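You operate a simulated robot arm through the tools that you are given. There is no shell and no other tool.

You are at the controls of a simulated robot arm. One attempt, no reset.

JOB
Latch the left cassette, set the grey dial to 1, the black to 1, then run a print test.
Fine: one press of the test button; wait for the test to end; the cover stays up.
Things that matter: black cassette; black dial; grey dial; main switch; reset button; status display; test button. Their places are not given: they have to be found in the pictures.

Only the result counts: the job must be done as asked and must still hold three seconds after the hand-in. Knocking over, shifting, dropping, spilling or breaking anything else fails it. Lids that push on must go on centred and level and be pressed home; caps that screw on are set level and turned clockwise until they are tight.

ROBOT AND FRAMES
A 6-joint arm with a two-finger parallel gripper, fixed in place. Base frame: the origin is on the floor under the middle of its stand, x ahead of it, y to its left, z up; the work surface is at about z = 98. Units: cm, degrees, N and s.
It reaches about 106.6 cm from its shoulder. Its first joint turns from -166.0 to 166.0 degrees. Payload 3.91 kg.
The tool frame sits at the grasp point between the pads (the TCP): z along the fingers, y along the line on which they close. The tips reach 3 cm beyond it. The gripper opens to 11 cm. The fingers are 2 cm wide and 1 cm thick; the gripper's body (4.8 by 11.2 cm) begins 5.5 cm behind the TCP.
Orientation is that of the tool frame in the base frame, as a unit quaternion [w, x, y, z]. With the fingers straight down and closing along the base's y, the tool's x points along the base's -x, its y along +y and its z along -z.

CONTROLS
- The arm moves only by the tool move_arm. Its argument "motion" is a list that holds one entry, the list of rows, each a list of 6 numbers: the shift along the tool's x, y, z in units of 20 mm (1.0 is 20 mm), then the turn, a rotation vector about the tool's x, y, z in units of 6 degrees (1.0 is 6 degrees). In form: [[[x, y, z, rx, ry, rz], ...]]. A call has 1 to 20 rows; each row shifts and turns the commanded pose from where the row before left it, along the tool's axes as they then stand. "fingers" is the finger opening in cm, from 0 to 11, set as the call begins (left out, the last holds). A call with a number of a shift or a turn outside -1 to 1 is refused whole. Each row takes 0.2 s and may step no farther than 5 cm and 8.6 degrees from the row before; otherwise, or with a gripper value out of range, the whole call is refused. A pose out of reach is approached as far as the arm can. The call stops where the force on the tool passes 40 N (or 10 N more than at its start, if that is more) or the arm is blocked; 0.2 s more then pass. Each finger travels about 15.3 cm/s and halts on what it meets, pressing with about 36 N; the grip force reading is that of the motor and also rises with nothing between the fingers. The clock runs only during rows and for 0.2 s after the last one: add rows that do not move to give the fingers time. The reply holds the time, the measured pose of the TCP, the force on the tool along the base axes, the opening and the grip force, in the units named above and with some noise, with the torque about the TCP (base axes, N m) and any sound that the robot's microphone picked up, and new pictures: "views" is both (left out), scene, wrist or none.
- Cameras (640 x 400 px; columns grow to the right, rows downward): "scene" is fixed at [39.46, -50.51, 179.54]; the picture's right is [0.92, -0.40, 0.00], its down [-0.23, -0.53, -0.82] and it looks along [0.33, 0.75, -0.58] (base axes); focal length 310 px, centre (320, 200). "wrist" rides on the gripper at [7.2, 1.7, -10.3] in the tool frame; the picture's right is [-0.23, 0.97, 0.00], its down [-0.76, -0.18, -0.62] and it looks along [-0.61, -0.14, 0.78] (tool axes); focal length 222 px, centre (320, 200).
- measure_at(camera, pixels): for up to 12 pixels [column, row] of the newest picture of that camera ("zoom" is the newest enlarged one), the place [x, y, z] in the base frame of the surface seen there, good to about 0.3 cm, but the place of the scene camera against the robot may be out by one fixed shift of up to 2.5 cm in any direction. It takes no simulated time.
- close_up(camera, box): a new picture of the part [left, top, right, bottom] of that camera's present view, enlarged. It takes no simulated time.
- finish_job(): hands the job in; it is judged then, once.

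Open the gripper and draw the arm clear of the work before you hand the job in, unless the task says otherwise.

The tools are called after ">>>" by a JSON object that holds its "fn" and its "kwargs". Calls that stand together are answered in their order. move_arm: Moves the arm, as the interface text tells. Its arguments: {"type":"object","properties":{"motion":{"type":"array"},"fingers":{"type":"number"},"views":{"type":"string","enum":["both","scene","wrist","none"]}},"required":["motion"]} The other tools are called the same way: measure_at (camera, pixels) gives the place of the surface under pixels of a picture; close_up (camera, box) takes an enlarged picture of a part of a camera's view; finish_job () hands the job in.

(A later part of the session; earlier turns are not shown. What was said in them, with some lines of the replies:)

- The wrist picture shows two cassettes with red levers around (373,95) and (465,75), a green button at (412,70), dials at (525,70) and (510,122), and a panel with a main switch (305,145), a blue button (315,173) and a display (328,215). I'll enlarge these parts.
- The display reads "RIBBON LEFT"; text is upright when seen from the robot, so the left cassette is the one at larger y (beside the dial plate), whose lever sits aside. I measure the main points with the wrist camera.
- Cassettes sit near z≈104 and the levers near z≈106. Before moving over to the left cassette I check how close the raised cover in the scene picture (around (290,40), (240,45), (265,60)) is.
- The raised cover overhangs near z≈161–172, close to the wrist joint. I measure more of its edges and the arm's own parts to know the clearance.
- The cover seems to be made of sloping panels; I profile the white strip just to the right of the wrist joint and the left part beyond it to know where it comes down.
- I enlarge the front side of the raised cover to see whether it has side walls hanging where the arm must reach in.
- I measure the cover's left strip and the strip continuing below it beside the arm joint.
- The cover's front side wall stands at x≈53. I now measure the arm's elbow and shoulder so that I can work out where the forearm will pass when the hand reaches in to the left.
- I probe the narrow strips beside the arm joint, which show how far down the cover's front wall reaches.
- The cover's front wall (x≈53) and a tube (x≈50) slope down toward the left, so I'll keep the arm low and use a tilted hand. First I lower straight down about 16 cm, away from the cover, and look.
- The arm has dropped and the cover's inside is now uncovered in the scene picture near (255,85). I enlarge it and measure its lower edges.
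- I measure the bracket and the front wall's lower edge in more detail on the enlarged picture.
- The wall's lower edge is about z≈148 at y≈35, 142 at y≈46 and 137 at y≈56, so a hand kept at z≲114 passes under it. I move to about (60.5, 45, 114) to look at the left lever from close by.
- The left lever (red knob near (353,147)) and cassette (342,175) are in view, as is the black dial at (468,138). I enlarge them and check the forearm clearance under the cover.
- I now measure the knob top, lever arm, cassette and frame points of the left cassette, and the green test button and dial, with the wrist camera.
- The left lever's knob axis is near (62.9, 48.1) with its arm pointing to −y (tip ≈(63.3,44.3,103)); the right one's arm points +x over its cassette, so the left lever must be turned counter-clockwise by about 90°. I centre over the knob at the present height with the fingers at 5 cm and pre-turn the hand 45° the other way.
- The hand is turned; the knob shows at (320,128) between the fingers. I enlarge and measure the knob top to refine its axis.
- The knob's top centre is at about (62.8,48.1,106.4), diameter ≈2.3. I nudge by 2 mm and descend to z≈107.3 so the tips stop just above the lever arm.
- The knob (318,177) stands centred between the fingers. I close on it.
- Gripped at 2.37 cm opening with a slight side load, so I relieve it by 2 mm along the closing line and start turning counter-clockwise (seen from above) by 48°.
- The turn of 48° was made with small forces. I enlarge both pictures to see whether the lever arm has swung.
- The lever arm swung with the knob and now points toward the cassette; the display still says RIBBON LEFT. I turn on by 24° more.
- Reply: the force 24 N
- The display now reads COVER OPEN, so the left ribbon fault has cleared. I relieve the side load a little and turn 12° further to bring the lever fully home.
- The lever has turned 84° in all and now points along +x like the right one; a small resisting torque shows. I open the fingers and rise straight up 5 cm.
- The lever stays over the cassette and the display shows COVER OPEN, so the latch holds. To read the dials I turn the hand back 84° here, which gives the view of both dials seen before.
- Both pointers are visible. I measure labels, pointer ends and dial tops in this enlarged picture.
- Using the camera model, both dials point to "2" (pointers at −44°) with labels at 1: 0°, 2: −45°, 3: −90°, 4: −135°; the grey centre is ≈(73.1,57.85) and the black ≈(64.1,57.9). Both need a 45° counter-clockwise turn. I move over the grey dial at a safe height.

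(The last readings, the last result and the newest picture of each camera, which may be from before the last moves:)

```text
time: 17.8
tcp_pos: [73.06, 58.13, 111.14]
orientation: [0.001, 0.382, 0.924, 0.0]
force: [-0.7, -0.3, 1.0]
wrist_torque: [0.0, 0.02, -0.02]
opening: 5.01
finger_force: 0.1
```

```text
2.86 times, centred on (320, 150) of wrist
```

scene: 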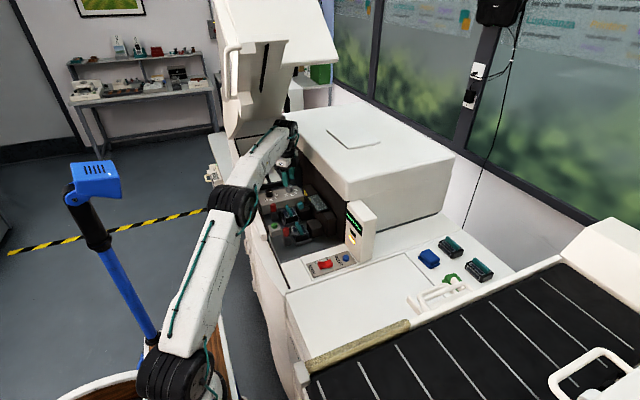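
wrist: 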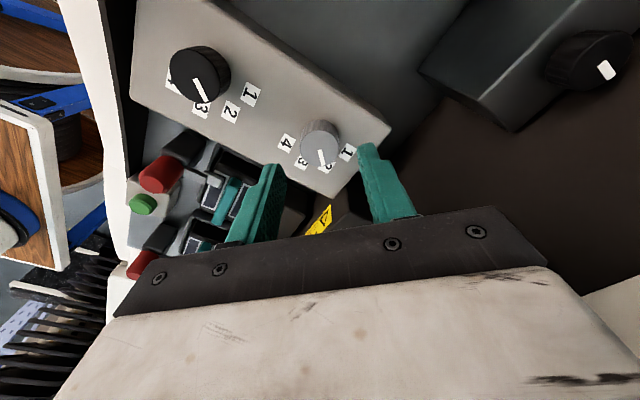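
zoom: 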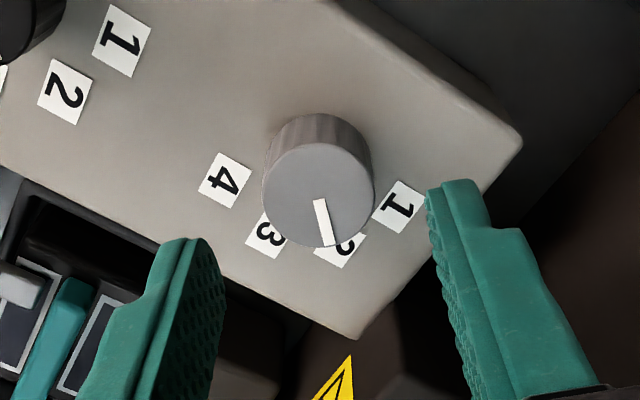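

The grey dial's pointer is at 2 and the dial sits between the fingers at (319,148). I measure symmetric points on its top to refine the centre.

>>> {"fn": "measure_at", "kwargs": {"camera": "zoom", "pixels": [[275, 195], [361, 195], [318, 155], [318, 235], [317, 195], [290, 165], [346, 165], [290, 225], [350, 225], [225, 180], [265, 235], [398, 207]]}}

```text
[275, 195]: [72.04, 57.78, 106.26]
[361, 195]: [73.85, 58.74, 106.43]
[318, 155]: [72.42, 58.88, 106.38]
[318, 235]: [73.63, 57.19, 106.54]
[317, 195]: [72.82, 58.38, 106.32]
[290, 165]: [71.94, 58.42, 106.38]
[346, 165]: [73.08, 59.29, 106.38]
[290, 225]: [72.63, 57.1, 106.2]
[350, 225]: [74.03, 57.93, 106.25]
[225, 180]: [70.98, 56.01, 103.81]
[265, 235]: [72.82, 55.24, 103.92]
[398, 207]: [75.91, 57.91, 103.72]
```

The dial's centre is ≈(72.95,58.12), within 1–2 mm of the hand's axis. I descend with a 1 mm correction to z≈107.3 and then close on it.

>>> {"fn": "move_arm", "kwargs": {"motion": [[[0.06, -0.01, 0.5, 0, 0, 0], [0, 0, 0.7, 0, 0, 0], [0, 0, 0.7, 0, 0, 0]]], "views": "wrist"}}

>>> {"fn": "move_arm", "kwargs": {"motion": [[[0, 0, 0, 0, 0, 0], [0, 0, 0, 0, 0, 0]]], "fingers": 2.2, "views": "wrist"}}

```text
time: 18.6
tcp_pos: [73.09, 58.02, 107.23]
orientation: [0.0, 0.383, 0.924, 0.0]
force: [0.0, -0.6, -0.1]
wrist_torque: [-0.02, 0.01, -0.02]
opening: 5.0
finger_force: 0.1
```

wrist: 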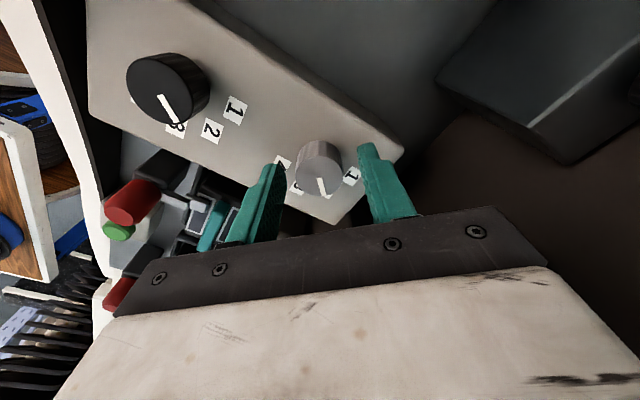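

```text
time: 19.2
tcp_pos: [72.99, 58.04, 107.2]
orientation: [-0.001, 0.383, 0.924, -0.001]
force: [-8.0, -6.6, -2.7]
wrist_torque: [0.16, -0.11, -0.02]
opening: 2.96
finger_force: 44.9
```

wrist: 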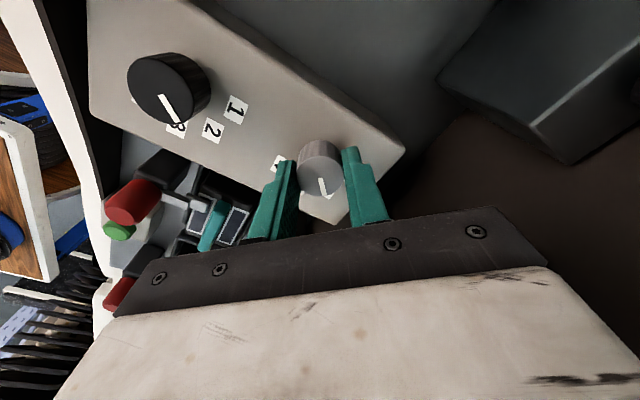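

Gripped at 2.96 cm with small side force. I relieve 1 mm and turn 45° counter-clockwise (tool z −7.5 units).

>>> {"fn": "move_arm", "kwargs": {"motion": [[[0, -0.05, 0, 0, 0, 0], [0, 0, 0, 0, 0, -0.9375], [0, 0, 0, 0, 0, -0.9375], [0, 0, 0, 0, 0, -0.9375], [0, 0, 0, 0, 0, -0.9375], [0, 0, 0, 0, 0, -0.9375], [0, 0, 0, 0, 0, -0.9375], [0, 0, 0, 0, 0, -0.9375], [0, 0, 0, 0, 0, -0.9375]]], "views": "both"}}

>>> {"fn": "close_up", "kwargs": {"camera": "wrist", "box": [240, 80, 400, 220]}}

>>> {"fn": "close_up", "kwargs": {"camera": "scene", "box": [250, 165, 350, 250]}}

```text
time: 21.2
tcp_pos: [72.97, 57.92, 107.31]
orientation: [0.001, 0.0, 1.0, 0.001]
force: [16.4, 16.0, 6.5]
wrist_torque: [0.12, -0.22, -0.08]
opening: 2.93
finger_force: 44.9
```

scene: 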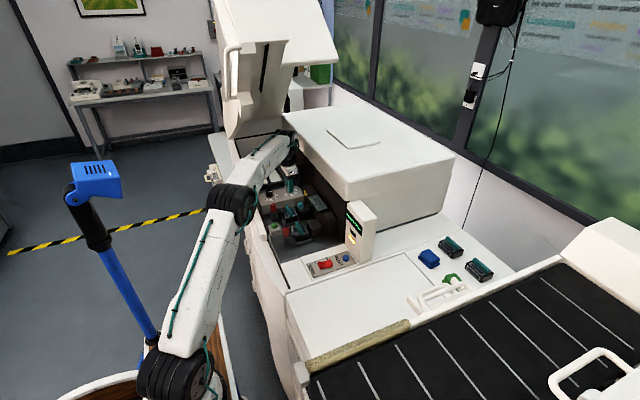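
wrist: 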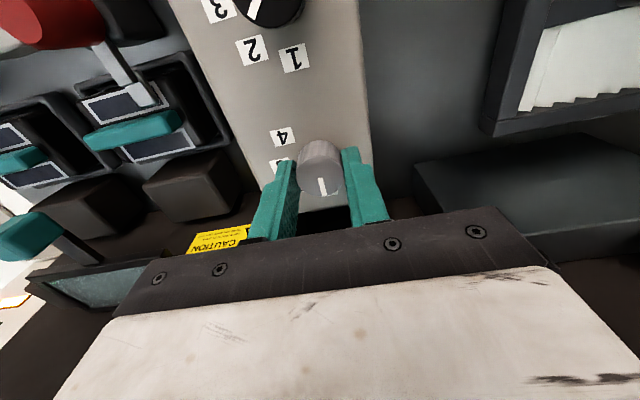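

```text
2.86 times, centred on (320, 150) of wrist
```

zoom: 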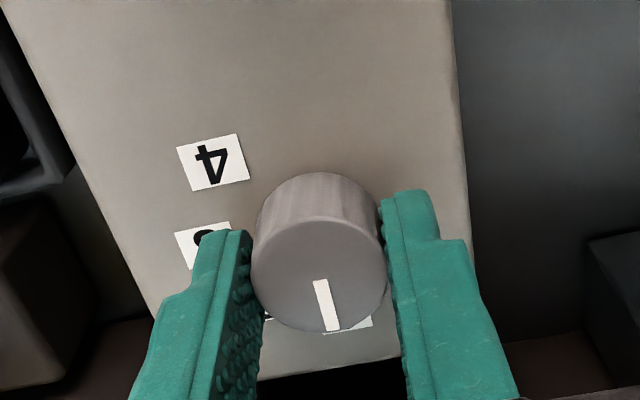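

```text
4.71 times, centred on (300, 208) of scene
```

zoom: 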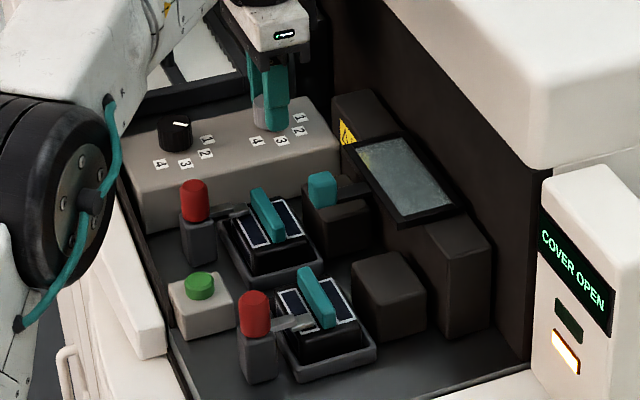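

The grey pointer now computes to about 0°, on label 1. I open, rise straight up, and check the dial.

>>> {"fn": "move_arm", "kwargs": {"motion": [[[0, 0, 0, 0, 0, 0], [0, 0, 0, 0, 0, 0], [0, 0, -0.8, 0, 0, 0], [0, 0, -0.8, 0, 0, 0]]], "fingers": 5, "views": "wrist"}}

>>> {"fn": "close_up", "kwargs": {"camera": "wrist", "box": [220, 20, 420, 210]}}

>>> {"fn": "close_up", "kwargs": {"camera": "scene", "box": [200, 80, 340, 180]}}

```text
time: 22.2
tcp_pos: [73.04, 57.94, 110.51]
orientation: [0.0, 0.0, 1.0, 0.0]
force: [0.4, -0.1, 0.0]
wrist_torque: [0.0, 0.02, 0.03]
opening: 5.0
finger_force: 0.1
```

wrist: 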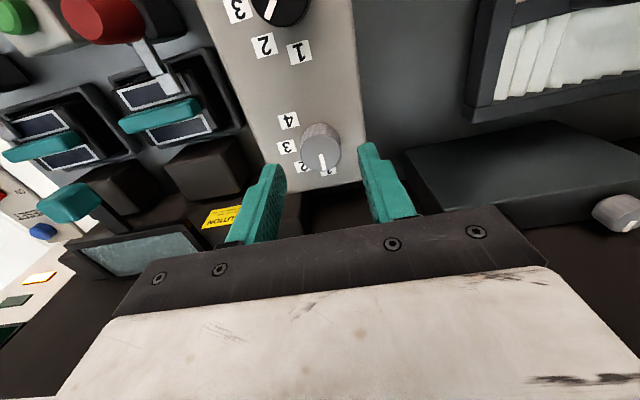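

```text
2.11 times, centred on (320, 115) of wrist
```

zoom: 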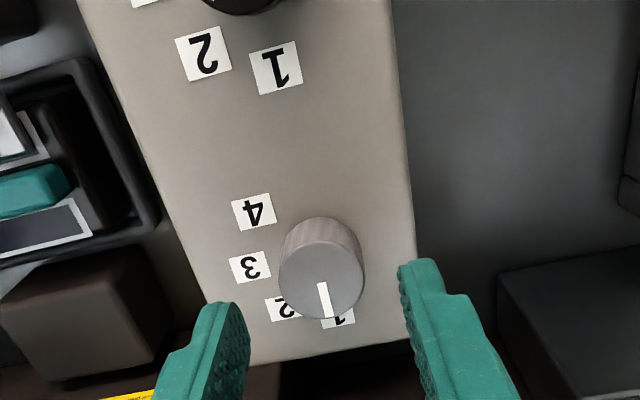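

```text
4.00 times, centred on (270, 130) of scene
```

zoom: 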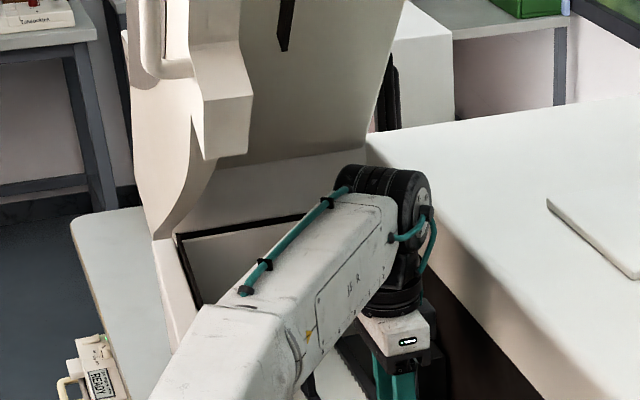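

The grey dial stays on 1 after release. I enlarge more strongly to check its pointer angle exactly.

>>> {"fn": "close_up", "kwargs": {"camera": "wrist", "box": [285, 105, 365, 185]}}

```text
5.00 times, centred on (325, 145) of wrist
```

zoom: 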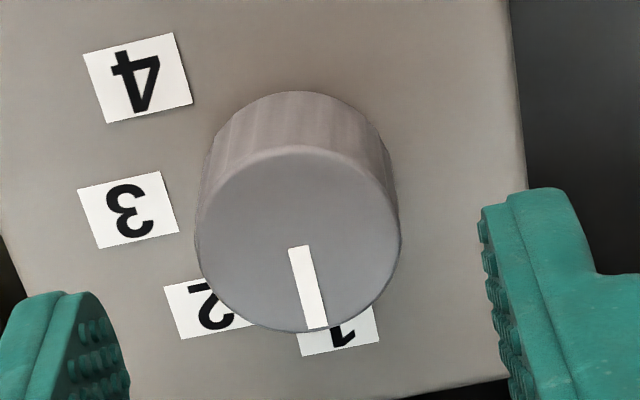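

The pointer sits squarely over label 1. Next, the black dial at ≈(64.05,58.05): I turn the hand back 45°, then move toward it at z≈110.3 in two parts, watching the clearance to the cover.

>>> {"fn": "move_arm", "kwargs": {"motion": [[[0, 0, 0, 0, 0, 0.9375], [0, 0, 0, 0, 0, 0.9375], [0, 0, 0, 0, 0, 0.9375], [0, 0, 0, 0, 0, 0.9375], [0, 0, 0, 0, 0, 0.9375], [0, 0, 0, 0, 0, 0.9375], [0, 0, 0, 0, 0, 0.9375], [0, 0, 0, 0, 0, 0.9375], [0.64, -0.633, 0.05, 0, 0, 0], [0.64, -0.633, 0.05, 0, 0, 0], [0.64, -0.633, 0.05, 0, 0, 0]]], "fingers": 5, "views": "both"}}

>>> {"fn": "close_up", "kwargs": {"camera": "scene", "box": [200, 80, 340, 180]}}

```text
time: 24.6
tcp_pos: [67.58, 57.93, 110.11]
orientation: [-0.001, 0.383, 0.924, 0.0]
force: [0.3, -1.0, -0.5]
wrist_torque: [0.0, 0.04, 0.04]
opening: 5.04
finger_force: 0.0
```

scene: 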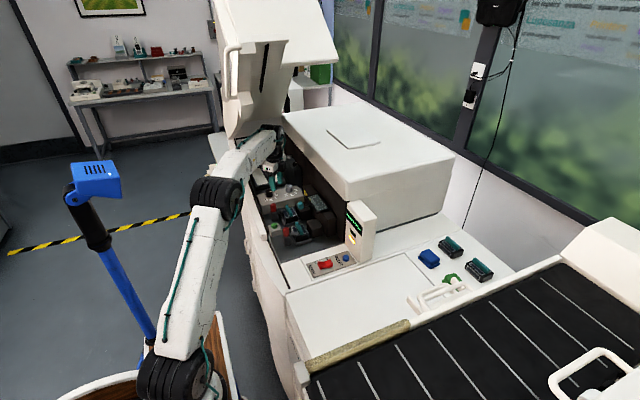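
wrist: 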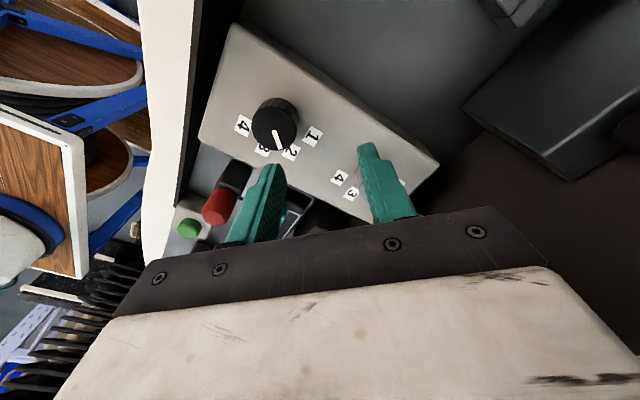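

```text
4.00 times, centred on (270, 130) of scene
```

zoom: 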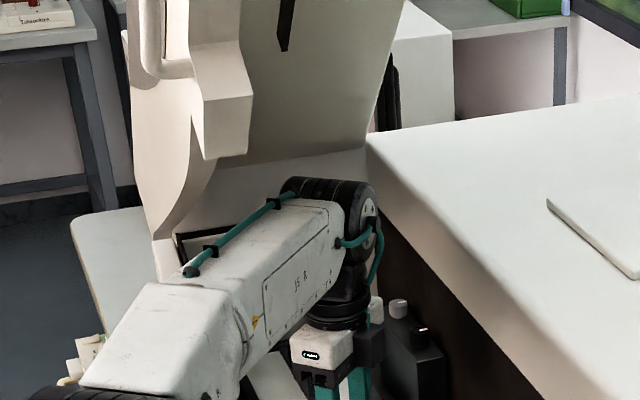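

I measure the arm's cable/forearm top against the cover wall's lower edge in this picture for the remaining clearance.

>>> {"fn": "measure_at", "kwargs": {"camera": "zoom", "pixels": [[190, 271], [210, 250], [245, 224], [275, 205], [320, 185], [160, 232], [172, 225], [185, 205], [195, 175], [202, 150], [225, 155], [150, 225]]}}

>>> {"fn": "close_up", "kwargs": {"camera": "wrist", "box": [220, 80, 340, 180]}}

```text
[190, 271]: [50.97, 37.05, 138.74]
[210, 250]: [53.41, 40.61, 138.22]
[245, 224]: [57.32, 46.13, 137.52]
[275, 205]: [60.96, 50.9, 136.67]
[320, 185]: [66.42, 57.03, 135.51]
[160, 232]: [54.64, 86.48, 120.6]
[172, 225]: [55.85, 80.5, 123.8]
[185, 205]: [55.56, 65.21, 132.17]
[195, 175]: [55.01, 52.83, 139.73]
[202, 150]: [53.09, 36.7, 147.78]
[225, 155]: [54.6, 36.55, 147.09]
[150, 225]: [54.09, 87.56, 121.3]
```

```text
4.00 times, centred on (280, 130) of wrist
```

zoom: 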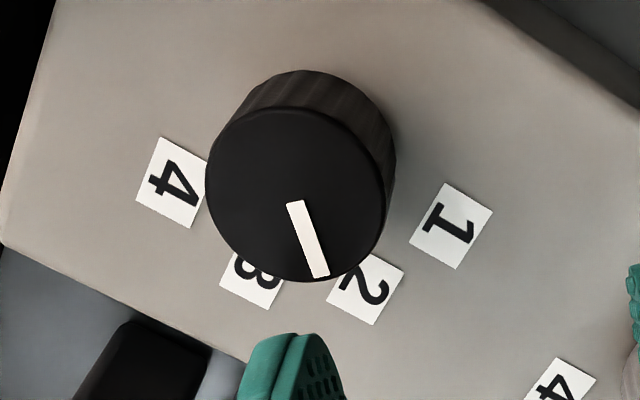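

Clearance is about 4–5 cm at this height, fine. The black pointer is at −46° (label 2), centre (64.09,58.02). I move the remaining 3.5 cm to sit over it and check alignment.

>>> {"fn": "move_arm", "kwargs": {"motion": [[[0.632, -0.602, 0, 0, 0, 0], [0.632, -0.602, 0, 0, 0, 0]]], "fingers": 5, "views": "wrist"}}

>>> {"fn": "close_up", "kwargs": {"camera": "wrist", "box": [260, 100, 380, 200]}}

```text
time: 25.2
tcp_pos: [64.06, 58.04, 110.28]
orientation: [0.0, 0.383, 0.924, 0.0]
force: [1.0, -0.4, 0.0]
wrist_torque: [0.03, 0.04, -0.04]
opening: 5.01
finger_force: 0.1
```

wrist: 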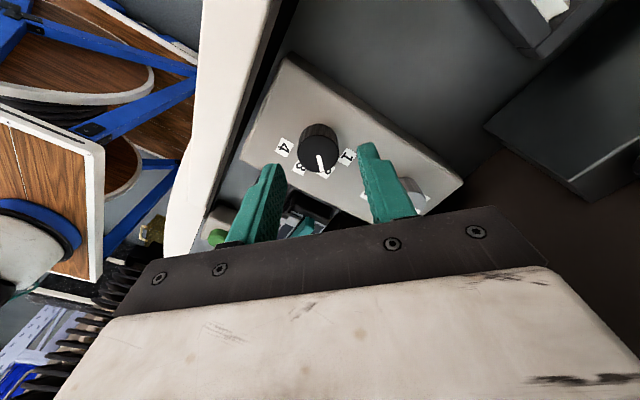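

```text
4.00 times, centred on (320, 150) of wrist
```

zoom: 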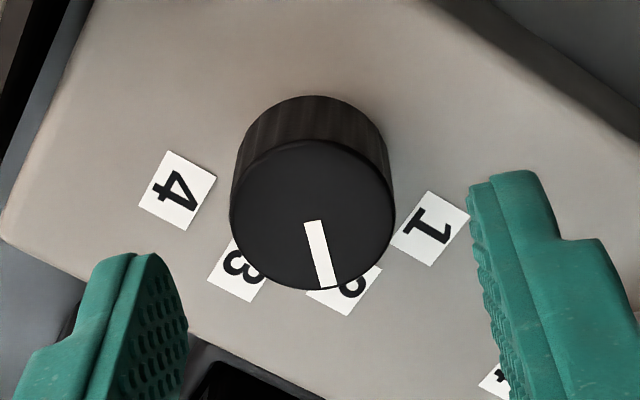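

The dial is centred between the fingers at (318,153) with pointer on 2. I descend to z≈107.3 and close.

>>> {"fn": "move_arm", "kwargs": {"motion": [[[0, 0, 0.5, 0, 0, 0], [0, 0, 0.5, 0, 0, 0], [0, 0, 0.5, 0, 0, 0]]], "fingers": 5, "views": "wrist"}}

>>> {"fn": "move_arm", "kwargs": {"motion": [[[0, 0, 0, 0, 0, 0], [0, 0, 0, 0, 0, 0]]], "fingers": 2.2, "views": "wrist"}}

```text
time: 26.0
tcp_pos: [64.25, 58.02, 107.15]
orientation: [0.0, 0.383, 0.924, 0.0]
force: [0.0, 1.1, -0.6]
wrist_torque: [0.0, -0.01, -0.01]
opening: 5.01
finger_force: 0.1
```

wrist: 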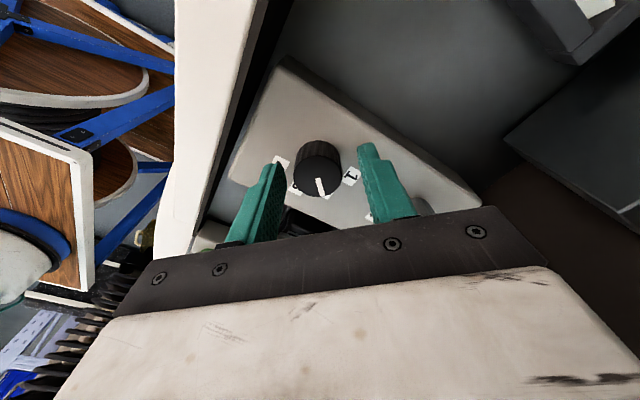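

```text
time: 26.6
tcp_pos: [64.08, 58.0, 107.07]
orientation: [-0.001, 0.382, 0.924, -0.002]
force: [-13.5, -15.0, -4.9]
wrist_torque: [-0.08, 0.08, -0.01]
opening: 2.97
finger_force: 44.8
```

wrist: 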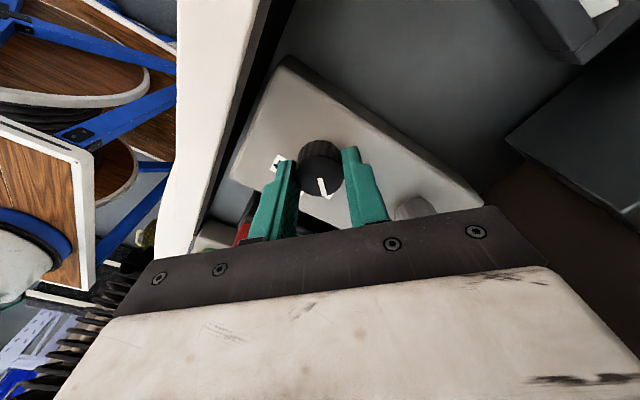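

Gripped (2.97 cm). I relieve the side load by 2 mm and turn 45° counter-clockwise.

>>> {"fn": "move_arm", "kwargs": {"motion": [[[0, -0.09, 0, 0, 0, 0], [0, 0, 0, 0, 0, -0.9375], [0, 0, 0, 0, 0, -0.9375], [0, 0, 0, 0, 0, -0.9375], [0, 0, 0, 0, 0, -0.9375], [0, 0, 0, 0, 0, -0.9375], [0, 0, 0, 0, 0, -0.9375], [0, 0, 0, 0, 0, -0.9375], [0, 0, 0, 0, 0, -0.9375]]], "views": "wrist"}}

>>> {"fn": "close_up", "kwargs": {"camera": "wrist", "box": [280, 120, 360, 210]}}

```text
time: 28.6
tcp_pos: [64.12, 57.95, 107.19]
orientation: [0.0, -0.001, 1.0, 0.0]
force: [15.9, 13.6, -4.6]
wrist_torque: [-0.09, -1.12, -0.07]
opening: 2.98
finger_force: 45.4
```

wrist: 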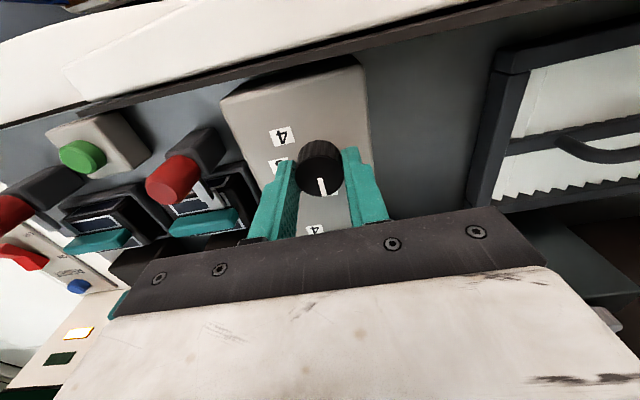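

```text
4.44 times, centred on (320, 165) of wrist
```

zoom: 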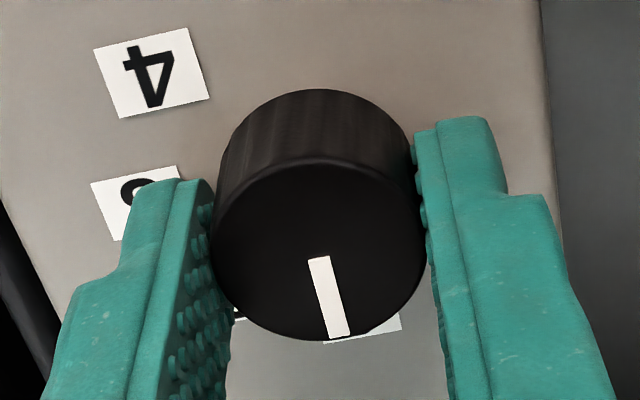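

The black pointer now lies like the grey one did at 1. I open and rise slightly to verify it.

>>> {"fn": "move_arm", "kwargs": {"motion": [[[0, 0, 0, 0, 0, 0], [0, 0, 0, 0, 0, 0], [0, 0, -0.8, 0, 0, 0], [0, 0, -0.8, 0, 0, 0]]], "fingers": 5, "views": "both"}}

>>> {"fn": "close_up", "kwargs": {"camera": "wrist", "box": [285, 105, 365, 185]}}

>>> {"fn": "close_up", "kwargs": {"camera": "scene", "box": [250, 165, 350, 250]}}

```text
time: 29.6
tcp_pos: [63.86, 57.83, 110.4]
orientation: [0.0, 0.0, 1.0, -0.001]
force: [-1.0, -0.3, -0.3]
wrist_torque: [0.0, 0.0, 0.01]
opening: 5.0
finger_force: 0.1
```

scene: 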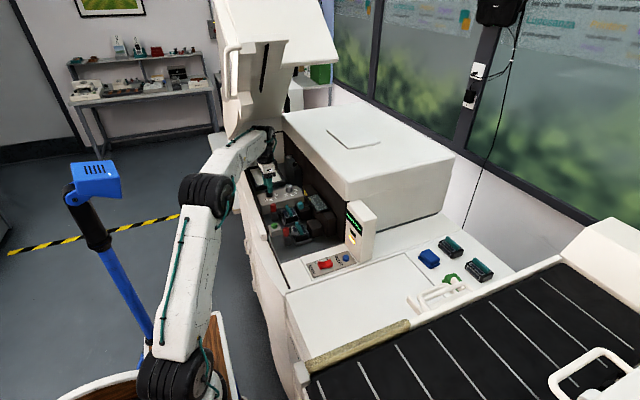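
wrist: 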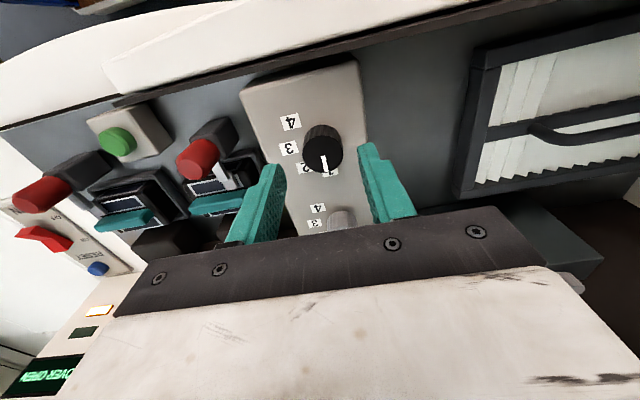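

```text
5.00 times, centred on (325, 145) of wrist
```

zoom: 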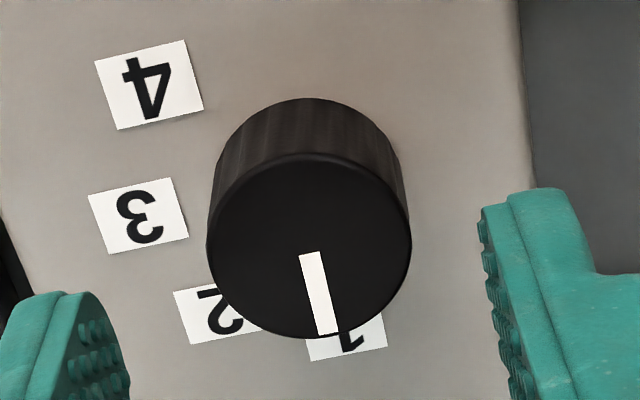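

```text
4.71 times, centred on (300, 208) of scene
```

zoom: 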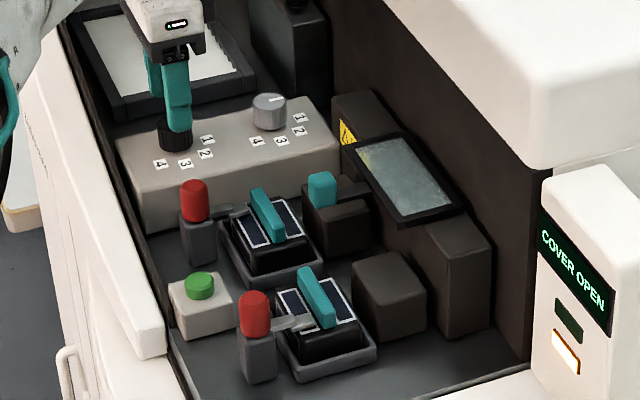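

Both dials now point to 1 (black computes to 0°). The display says COVER OPEN with the amber lamp lit; I enlarge the display tower and panel to read any legends before pressing the test button.

>>> {"fn": "close_up", "kwargs": {"camera": "scene", "box": [300, 195, 390, 285]}}

>>> {"fn": "close_up", "kwargs": {"camera": "wrist", "box": [0, 190, 160, 400]}}

>>> {"fn": "close_up", "kwargs": {"camera": "wrist", "box": [80, 90, 280, 240]}}

```text
4.44 times, centred on (345, 240) of scene
```

zoom: 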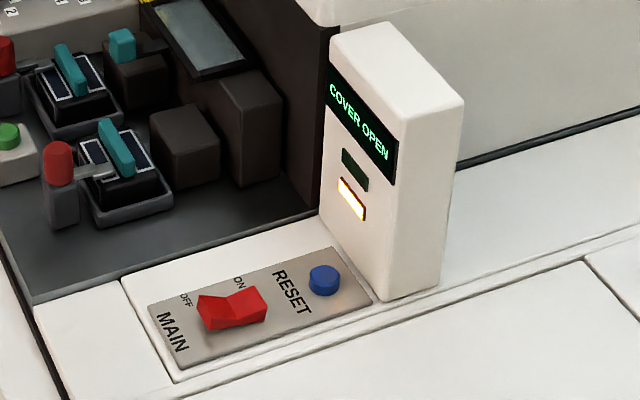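

```text
1.90 times, centred on (80, 295) of wrist
```

zoom: 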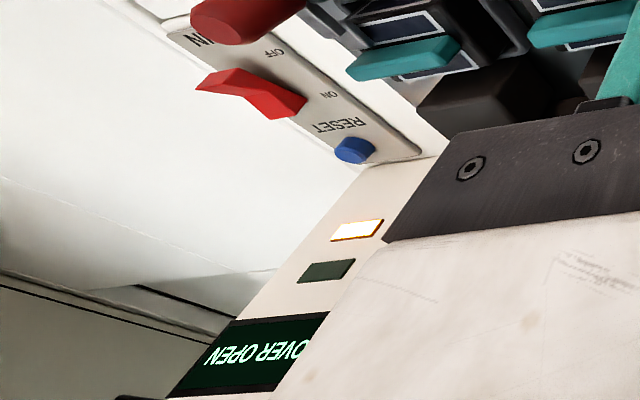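

```text
2.67 times, centred on (180, 165) of wrist
```

zoom: 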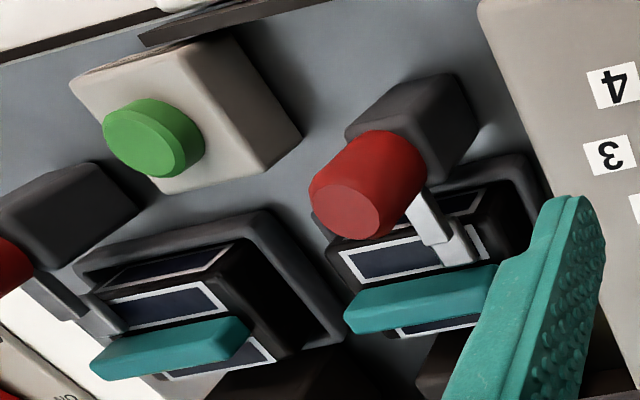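

The main switch is on, the left lever lies over its cassette, and the tower has only live status. I close the fingers and move to a point above the green test button near (60.1,40).

>>> {"fn": "move_arm", "kwargs": {"motion": [[[0.2, -0.98, -0.1, 0, 0, 0], [0.2, -0.98, -0.1, 0, 0, 0], [0.2, -0.98, -0.1, 0, 0, 0], [0.2, -0.98, -0.1, 0, 0, 0], [0.2, -0.98, 0, 0, 0, 0], [0.2, -0.98, 0, 0, 0, 0], [0.2, -0.98, 0, 0, 0, 0], [0.2, -0.98, 0, 0, 0, 0], [0.2, -0.98, 0, 0, 0, 0]]], "fingers": 0, "views": "both"}}

>>> {"fn": "close_up", "kwargs": {"camera": "wrist", "box": [260, 80, 400, 200]}}

```text
time: 31.6
tcp_pos: [60.37, 40.15, 111.19]
orientation: [0.0, 0.0, 1.0, 0.0]
force: [-0.9, 0.2, -0.7]
wrist_torque: [0.0, 0.0, 0.01]
opening: 0.0
finger_force: 36.0
```

scene: 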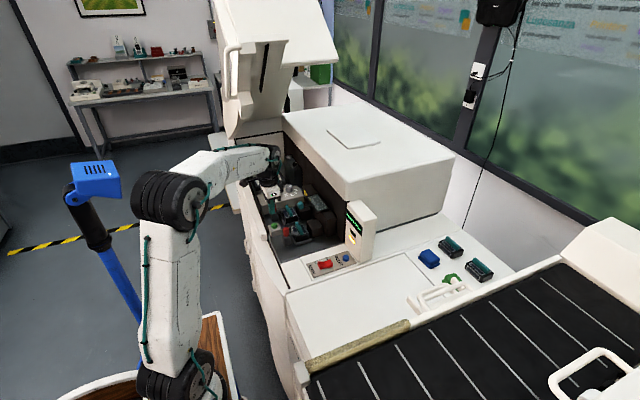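
wrist: 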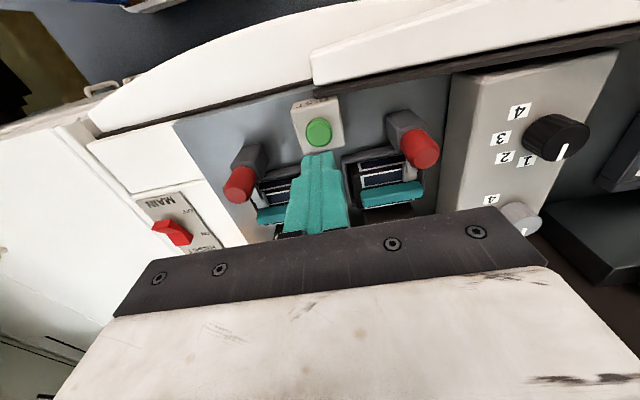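

```text
3.33 times, centred on (330, 140) of wrist
```

zoom: 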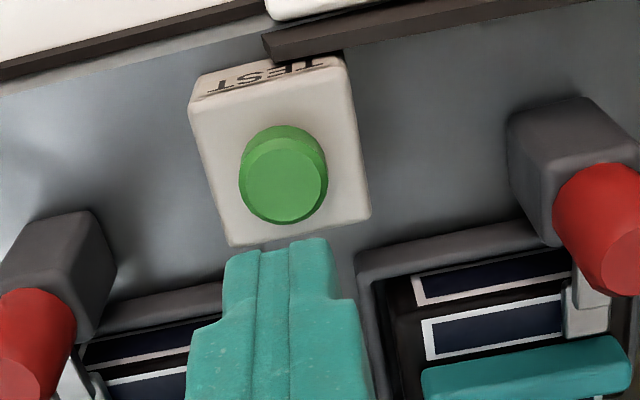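

TEST button's top shows at (320,135). I measure its top to refine the centre and height.

>>> {"fn": "measure_at", "kwargs": {"camera": "zoom", "pixels": [[287, 185], [262, 185], [312, 185], [287, 160], [287, 210], [270, 165], [305, 165], [268, 205], [305, 205], [240, 230], [345, 210], [220, 130]]}}

```text
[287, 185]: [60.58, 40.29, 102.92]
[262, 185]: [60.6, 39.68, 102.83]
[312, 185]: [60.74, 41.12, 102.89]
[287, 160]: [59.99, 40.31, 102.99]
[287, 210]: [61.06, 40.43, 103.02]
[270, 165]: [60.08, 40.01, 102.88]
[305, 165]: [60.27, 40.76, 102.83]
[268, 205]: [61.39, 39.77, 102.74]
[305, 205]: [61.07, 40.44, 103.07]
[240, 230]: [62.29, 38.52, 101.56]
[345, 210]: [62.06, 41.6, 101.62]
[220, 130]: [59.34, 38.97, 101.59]
```

The button's centre is (60.6,40.35), its top at z≈102.95, the box at 101.6. I align and lower the closed tips to just above it (TCP z≈106.6).

>>> {"fn": "move_arm", "kwargs": {"motion": [[[-0.1, 0.1, 0.7, 0, 0, 0], [0, 0, 0.8, 0, 0, 0], [0, 0, 0.8, 0, 0, 0]]], "fingers": 0, "views": "both"}}

>>> {"fn": "close_up", "kwargs": {"camera": "scene", "box": [250, 165, 350, 250]}}

```text
time: 32.4
tcp_pos: [60.57, 40.36, 106.61]
orientation: [0.0, 0.0, 1.0, 0.001]
force: [-0.7, 0.0, -0.5]
wrist_torque: [-0.02, -0.01, -0.01]
opening: 0.0
finger_force: 35.8
```

scene: 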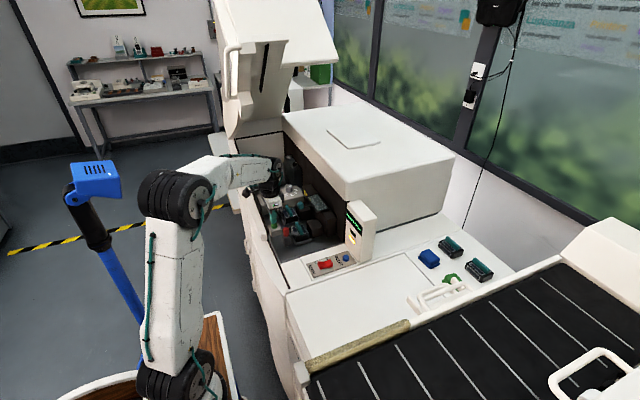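
wrist: 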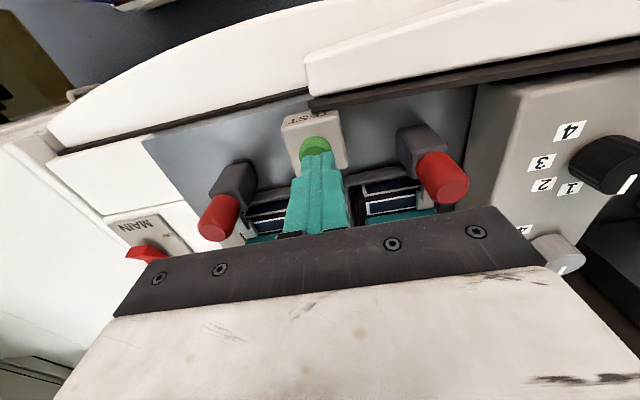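

```text
4.71 times, centred on (300, 208) of scene
```

zoom: 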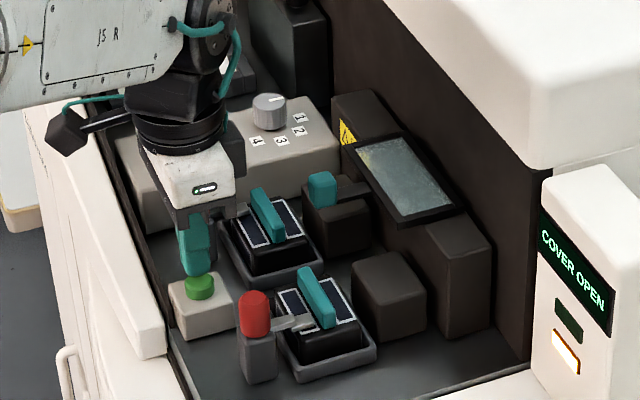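

All is as wanted: lever latched, dials on 1, tips over the button. I press straight down slowly in small steps, about 0.5 cm past contact, reading force and sound.

>>> {"fn": "move_arm", "kwargs": {"motion": [[[0, 0, 0.15, 0, 0, 0], [0, 0, 0.15, 0, 0, 0], [0, 0, 0.15, 0, 0, 0], [0, 0, 0.15, 0, 0, 0]]], "fingers": 0, "views": "scene"}}

>>> {"fn": "close_up", "kwargs": {"camera": "scene", "box": [250, 165, 350, 250]}}

```text
time: 33.4
tcp_pos: [60.54, 40.38, 105.52]
orientation: [0.0, 0.0, 1.0, 0.0]
force: [-0.2, -0.1, 2.2]
wrist_torque: [0.04, -0.03, 0.03]
opening: 0.01
finger_force: 36.3
heard: click
```

scene: 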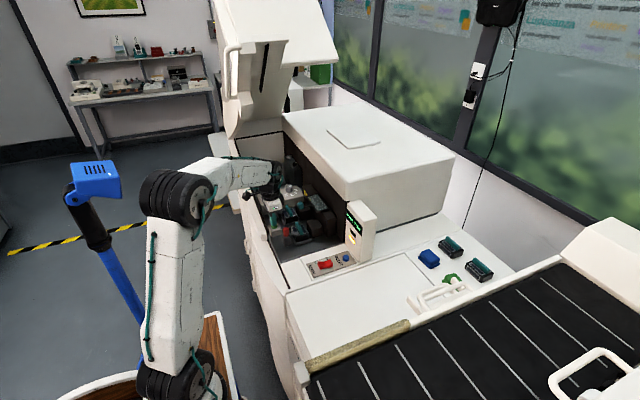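

```text
4.71 times, centred on (300, 208) of scene
```

zoom: 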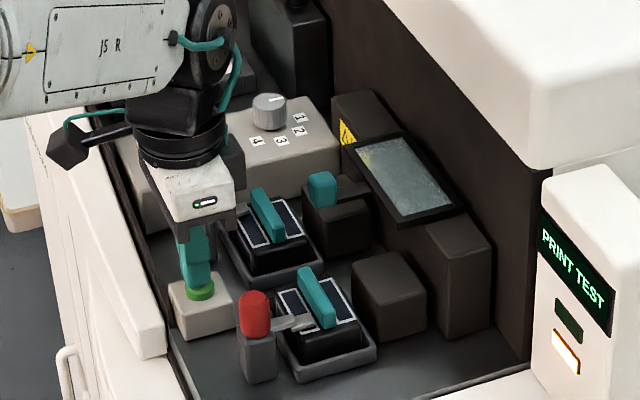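

A click was heard and the display now reads PRINT TEST. I lift straight off the button and wait, watching the display.

>>> {"fn": "move_arm", "kwargs": {"motion": [[[0, 0, -0.5, 0, 0, 0], [0, 0, -0.8, 0, 0, 0], [0, 0, -0.8, 0, 0, 0], [0, 0, -0.5, 0, 0, 0], [0, 0, 0, 0, 0, 0]]], "fingers": 0, "views": "scene"}}

>>> {"fn": "close_up", "kwargs": {"camera": "scene", "box": [250, 165, 370, 265]}}

```text
time: 34.6
tcp_pos: [60.5, 40.39, 110.61]
orientation: [0.0, 0.0, 1.0, 0.0]
force: [-0.4, 0.1, -0.2]
wrist_torque: [-0.01, 0.01, 0.01]
opening: 0.01
finger_force: 36.1
```

scene: 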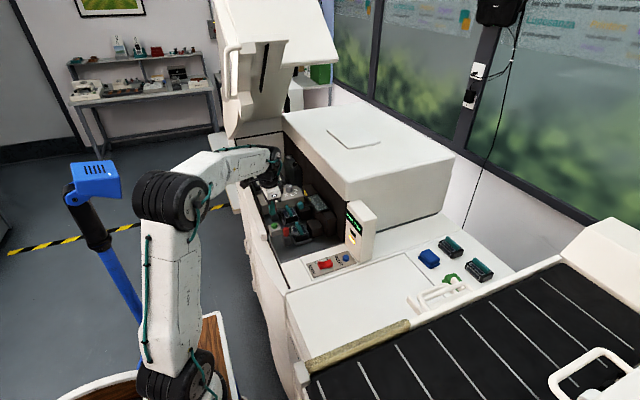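

```text
4.00 times, centred on (310, 215) of scene
```

zoom: 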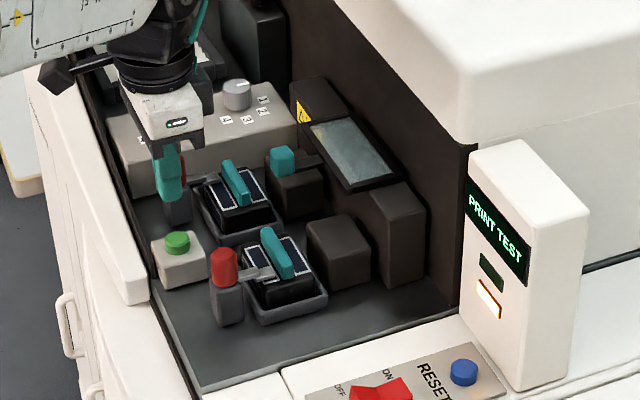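

The test is running (PRINT TEST). Meanwhile I withdraw the hand toward the right at moderate height, clear of the levers and cover.

>>> {"fn": "move_arm", "kwargs": {"motion": [[[0, 0, -1, 0, 0, 0], [0, 0, -1, 0, 0, 0], [0.2, -1, -0.2, 0, 0, 0], [0.2, -1, -0.2, 0, 0, 0], [0.2, -1, 0, 0, 0, 0], [0.2, -1, 0, 0, 0, 0], [0.2, -1, 0, 0, 0, 0], [0.2, -1, 0, 0, 0, 0], [0.2, -1, 0, 0, 0, 0], [0.2, -1, 0, 0, 0, 0], [0.2, -1, 0, 0, 0, 0]]], "fingers": 0, "views": "both"}}

>>> {"fn": "close_up", "kwargs": {"camera": "scene", "box": [250, 165, 370, 265]}}

```text
time: 37.0
tcp_pos: [56.8, 22.43, 115.45]
orientation: [0.0, 0.0, 1.0, 0.0]
force: [0.3, -0.2, -0.6]
wrist_torque: [0.0, 0.02, -0.02]
opening: 0.0
finger_force: 35.9
```

scene: 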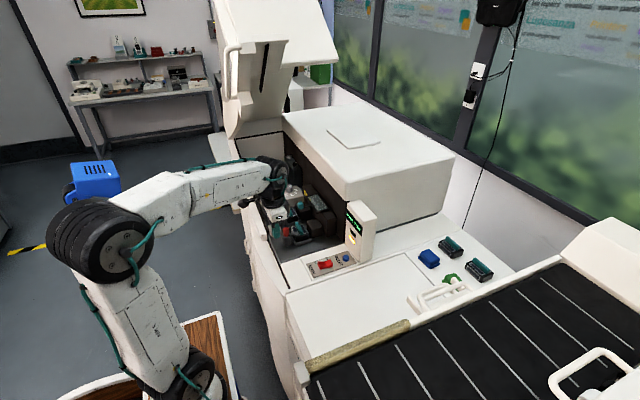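
wrist: 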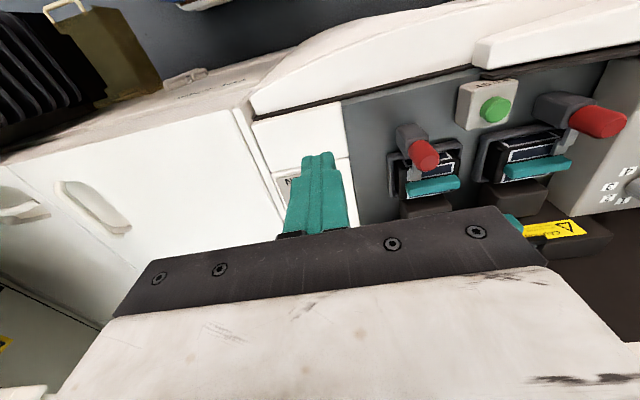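

```text
4.00 times, centred on (310, 215) of scene
```

zoom: 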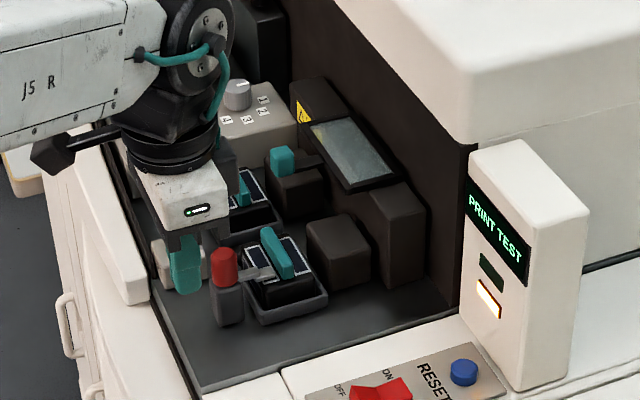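

The test still runs. I back off away from the machine (−x), open the gripper there, and wait with still rows.

>>> {"fn": "move_arm", "kwargs": {"motion": [[[0.8, -0.3, -0.3, 0, 0, 0], [0.8, -0.3, -0.3, 0, 0, 0], [0.8, -0.3, -0.3, 0, 0, 0], [0.8, -0.3, -0.3, 0, 0, 0], [0.8, -0.3, -0.3, 0, 0, 0], [0, 0, 0, 0, 0, 0], [0, 0, 0, 0, 0, 0], [0, 0, 0, 0, 0, 0], [0, 0, 0, 0, 0, 0], [0, 0, 0, 0, 0, 0]]], "fingers": 8, "views": "scene"}}

>>> {"fn": "close_up", "kwargs": {"camera": "scene", "box": [250, 165, 370, 265]}}

```text
time: 39.2
tcp_pos: [48.86, 19.55, 118.58]
orientation: [-0.001, 0.0, 1.0, 0.0]
force: [-0.6, -0.3, -0.4]
wrist_torque: [-0.02, -0.01, 0.01]
opening: 8.01
finger_force: 0.0
```

scene: 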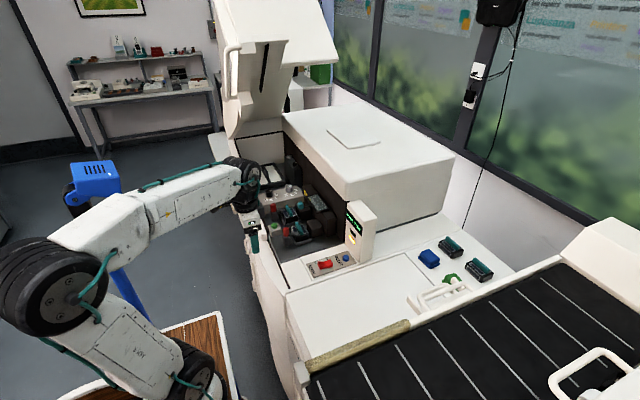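

```text
4.00 times, centred on (310, 215) of scene
```

zoom: 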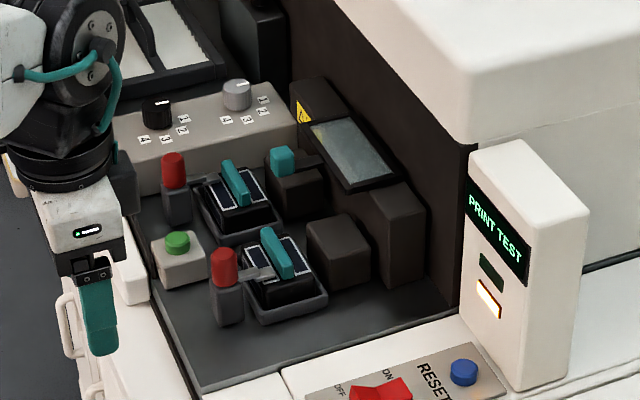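

PRINT TEST is still shown; the arm is clear. I wait 4 seconds more without moving.

>>> {"fn": "move_arm", "kwargs": {"motion": [[[0, 0, 0, 0, 0, 0], [0, 0, 0, 0, 0, 0], [0, 0, 0, 0, 0, 0], [0, 0, 0, 0, 0, 0], [0, 0, 0, 0, 0, 0], [0, 0, 0, 0, 0, 0], [0, 0, 0, 0, 0, 0], [0, 0, 0, 0, 0, 0], [0, 0, 0, 0, 0, 0], [0, 0, 0, 0, 0, 0], [0, 0, 0, 0, 0, 0], [0, 0, 0, 0, 0, 0], [0, 0, 0, 0, 0, 0], [0, 0, 0, 0, 0, 0], [0, 0, 0, 0, 0, 0], [0, 0, 0, 0, 0, 0], [0, 0, 0, 0, 0, 0], [0, 0, 0, 0, 0, 0], [0, 0, 0, 0, 0, 0], [0, 0, 0, 0, 0, 0]]], "fingers": 8, "views": "scene"}}

>>> {"fn": "close_up", "kwargs": {"camera": "scene", "box": [250, 165, 370, 265]}}

```text
time: 43.4
tcp_pos: [48.87, 19.63, 118.47]
orientation: [0.001, 0.001, 1.0, 0.001]
force: [-0.9, 0.7, 0.4]
wrist_torque: [-0.02, -0.02, 0.0]
opening: 8.03
finger_force: 0.0
```

scene: 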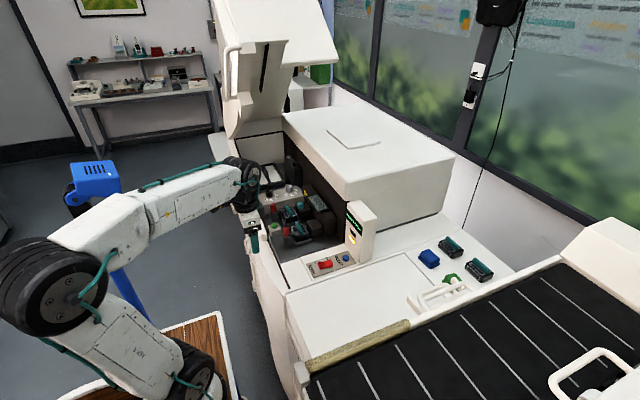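

```text
4.00 times, centred on (310, 215) of scene
```

zoom: 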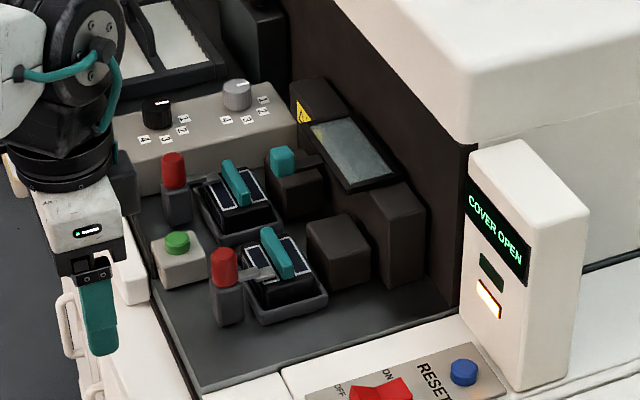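

The test has ended and the display is back to COVER OPEN, with the cover still up. I check the dials and the lever once more at higher magnification before handing in.

>>> {"fn": "close_up", "kwargs": {"camera": "scene", "box": [262, 178, 312, 226]}}

>>> {"fn": "close_up", "kwargs": {"camera": "scene", "box": [200, 0, 360, 140]}}

```text
8.33 times, centred on (287, 202) of scene
```

zoom: 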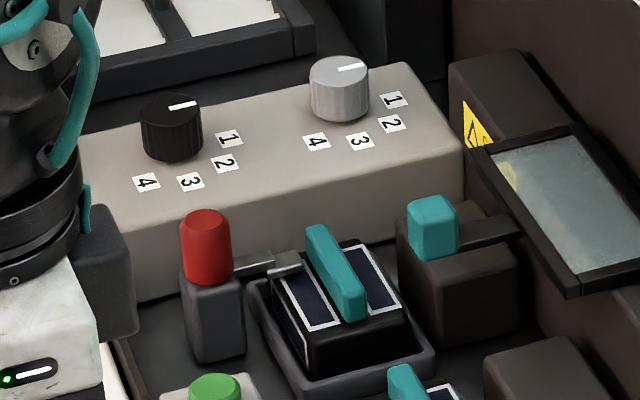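

```text
2.86 times, centred on (280, 70) of scene
```

zoom: 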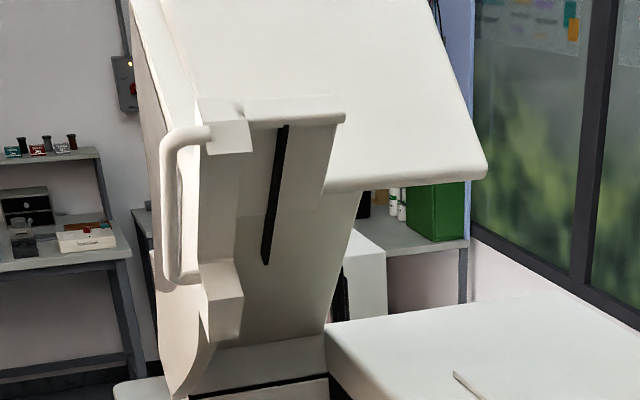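

Both pointers lie along +x at label 1, the left lever arm rests over its cassette, the cover is up, and the arm is clear with the gripper open. I hand the job in.

>>> {"fn": "finish_job", "kwargs": {}}

```text
The job is handed in.
```

The job is handed in; I haven't been told how it was judged.

- **Left cassette:** I turned its lever about 84°, until it lay over the cassette like the right one. The display's "RIBBON LEFT" message then cleared.
- **Dials:** both the grey and the black dial were on 2. I turned each 45°, and both pointers now sit on 1.
- **Print test:** I pressed the test button once. It clicked and the display showed "PRINT TEST". I waited until the test ended and the display went back to "COVER OPEN". The display gave no pass or fail result.
- **Everything else:** the cover stayed up, and I did not touch the main switch or the reset button. The arm was clear of the machine with the gripper open when I handed in.
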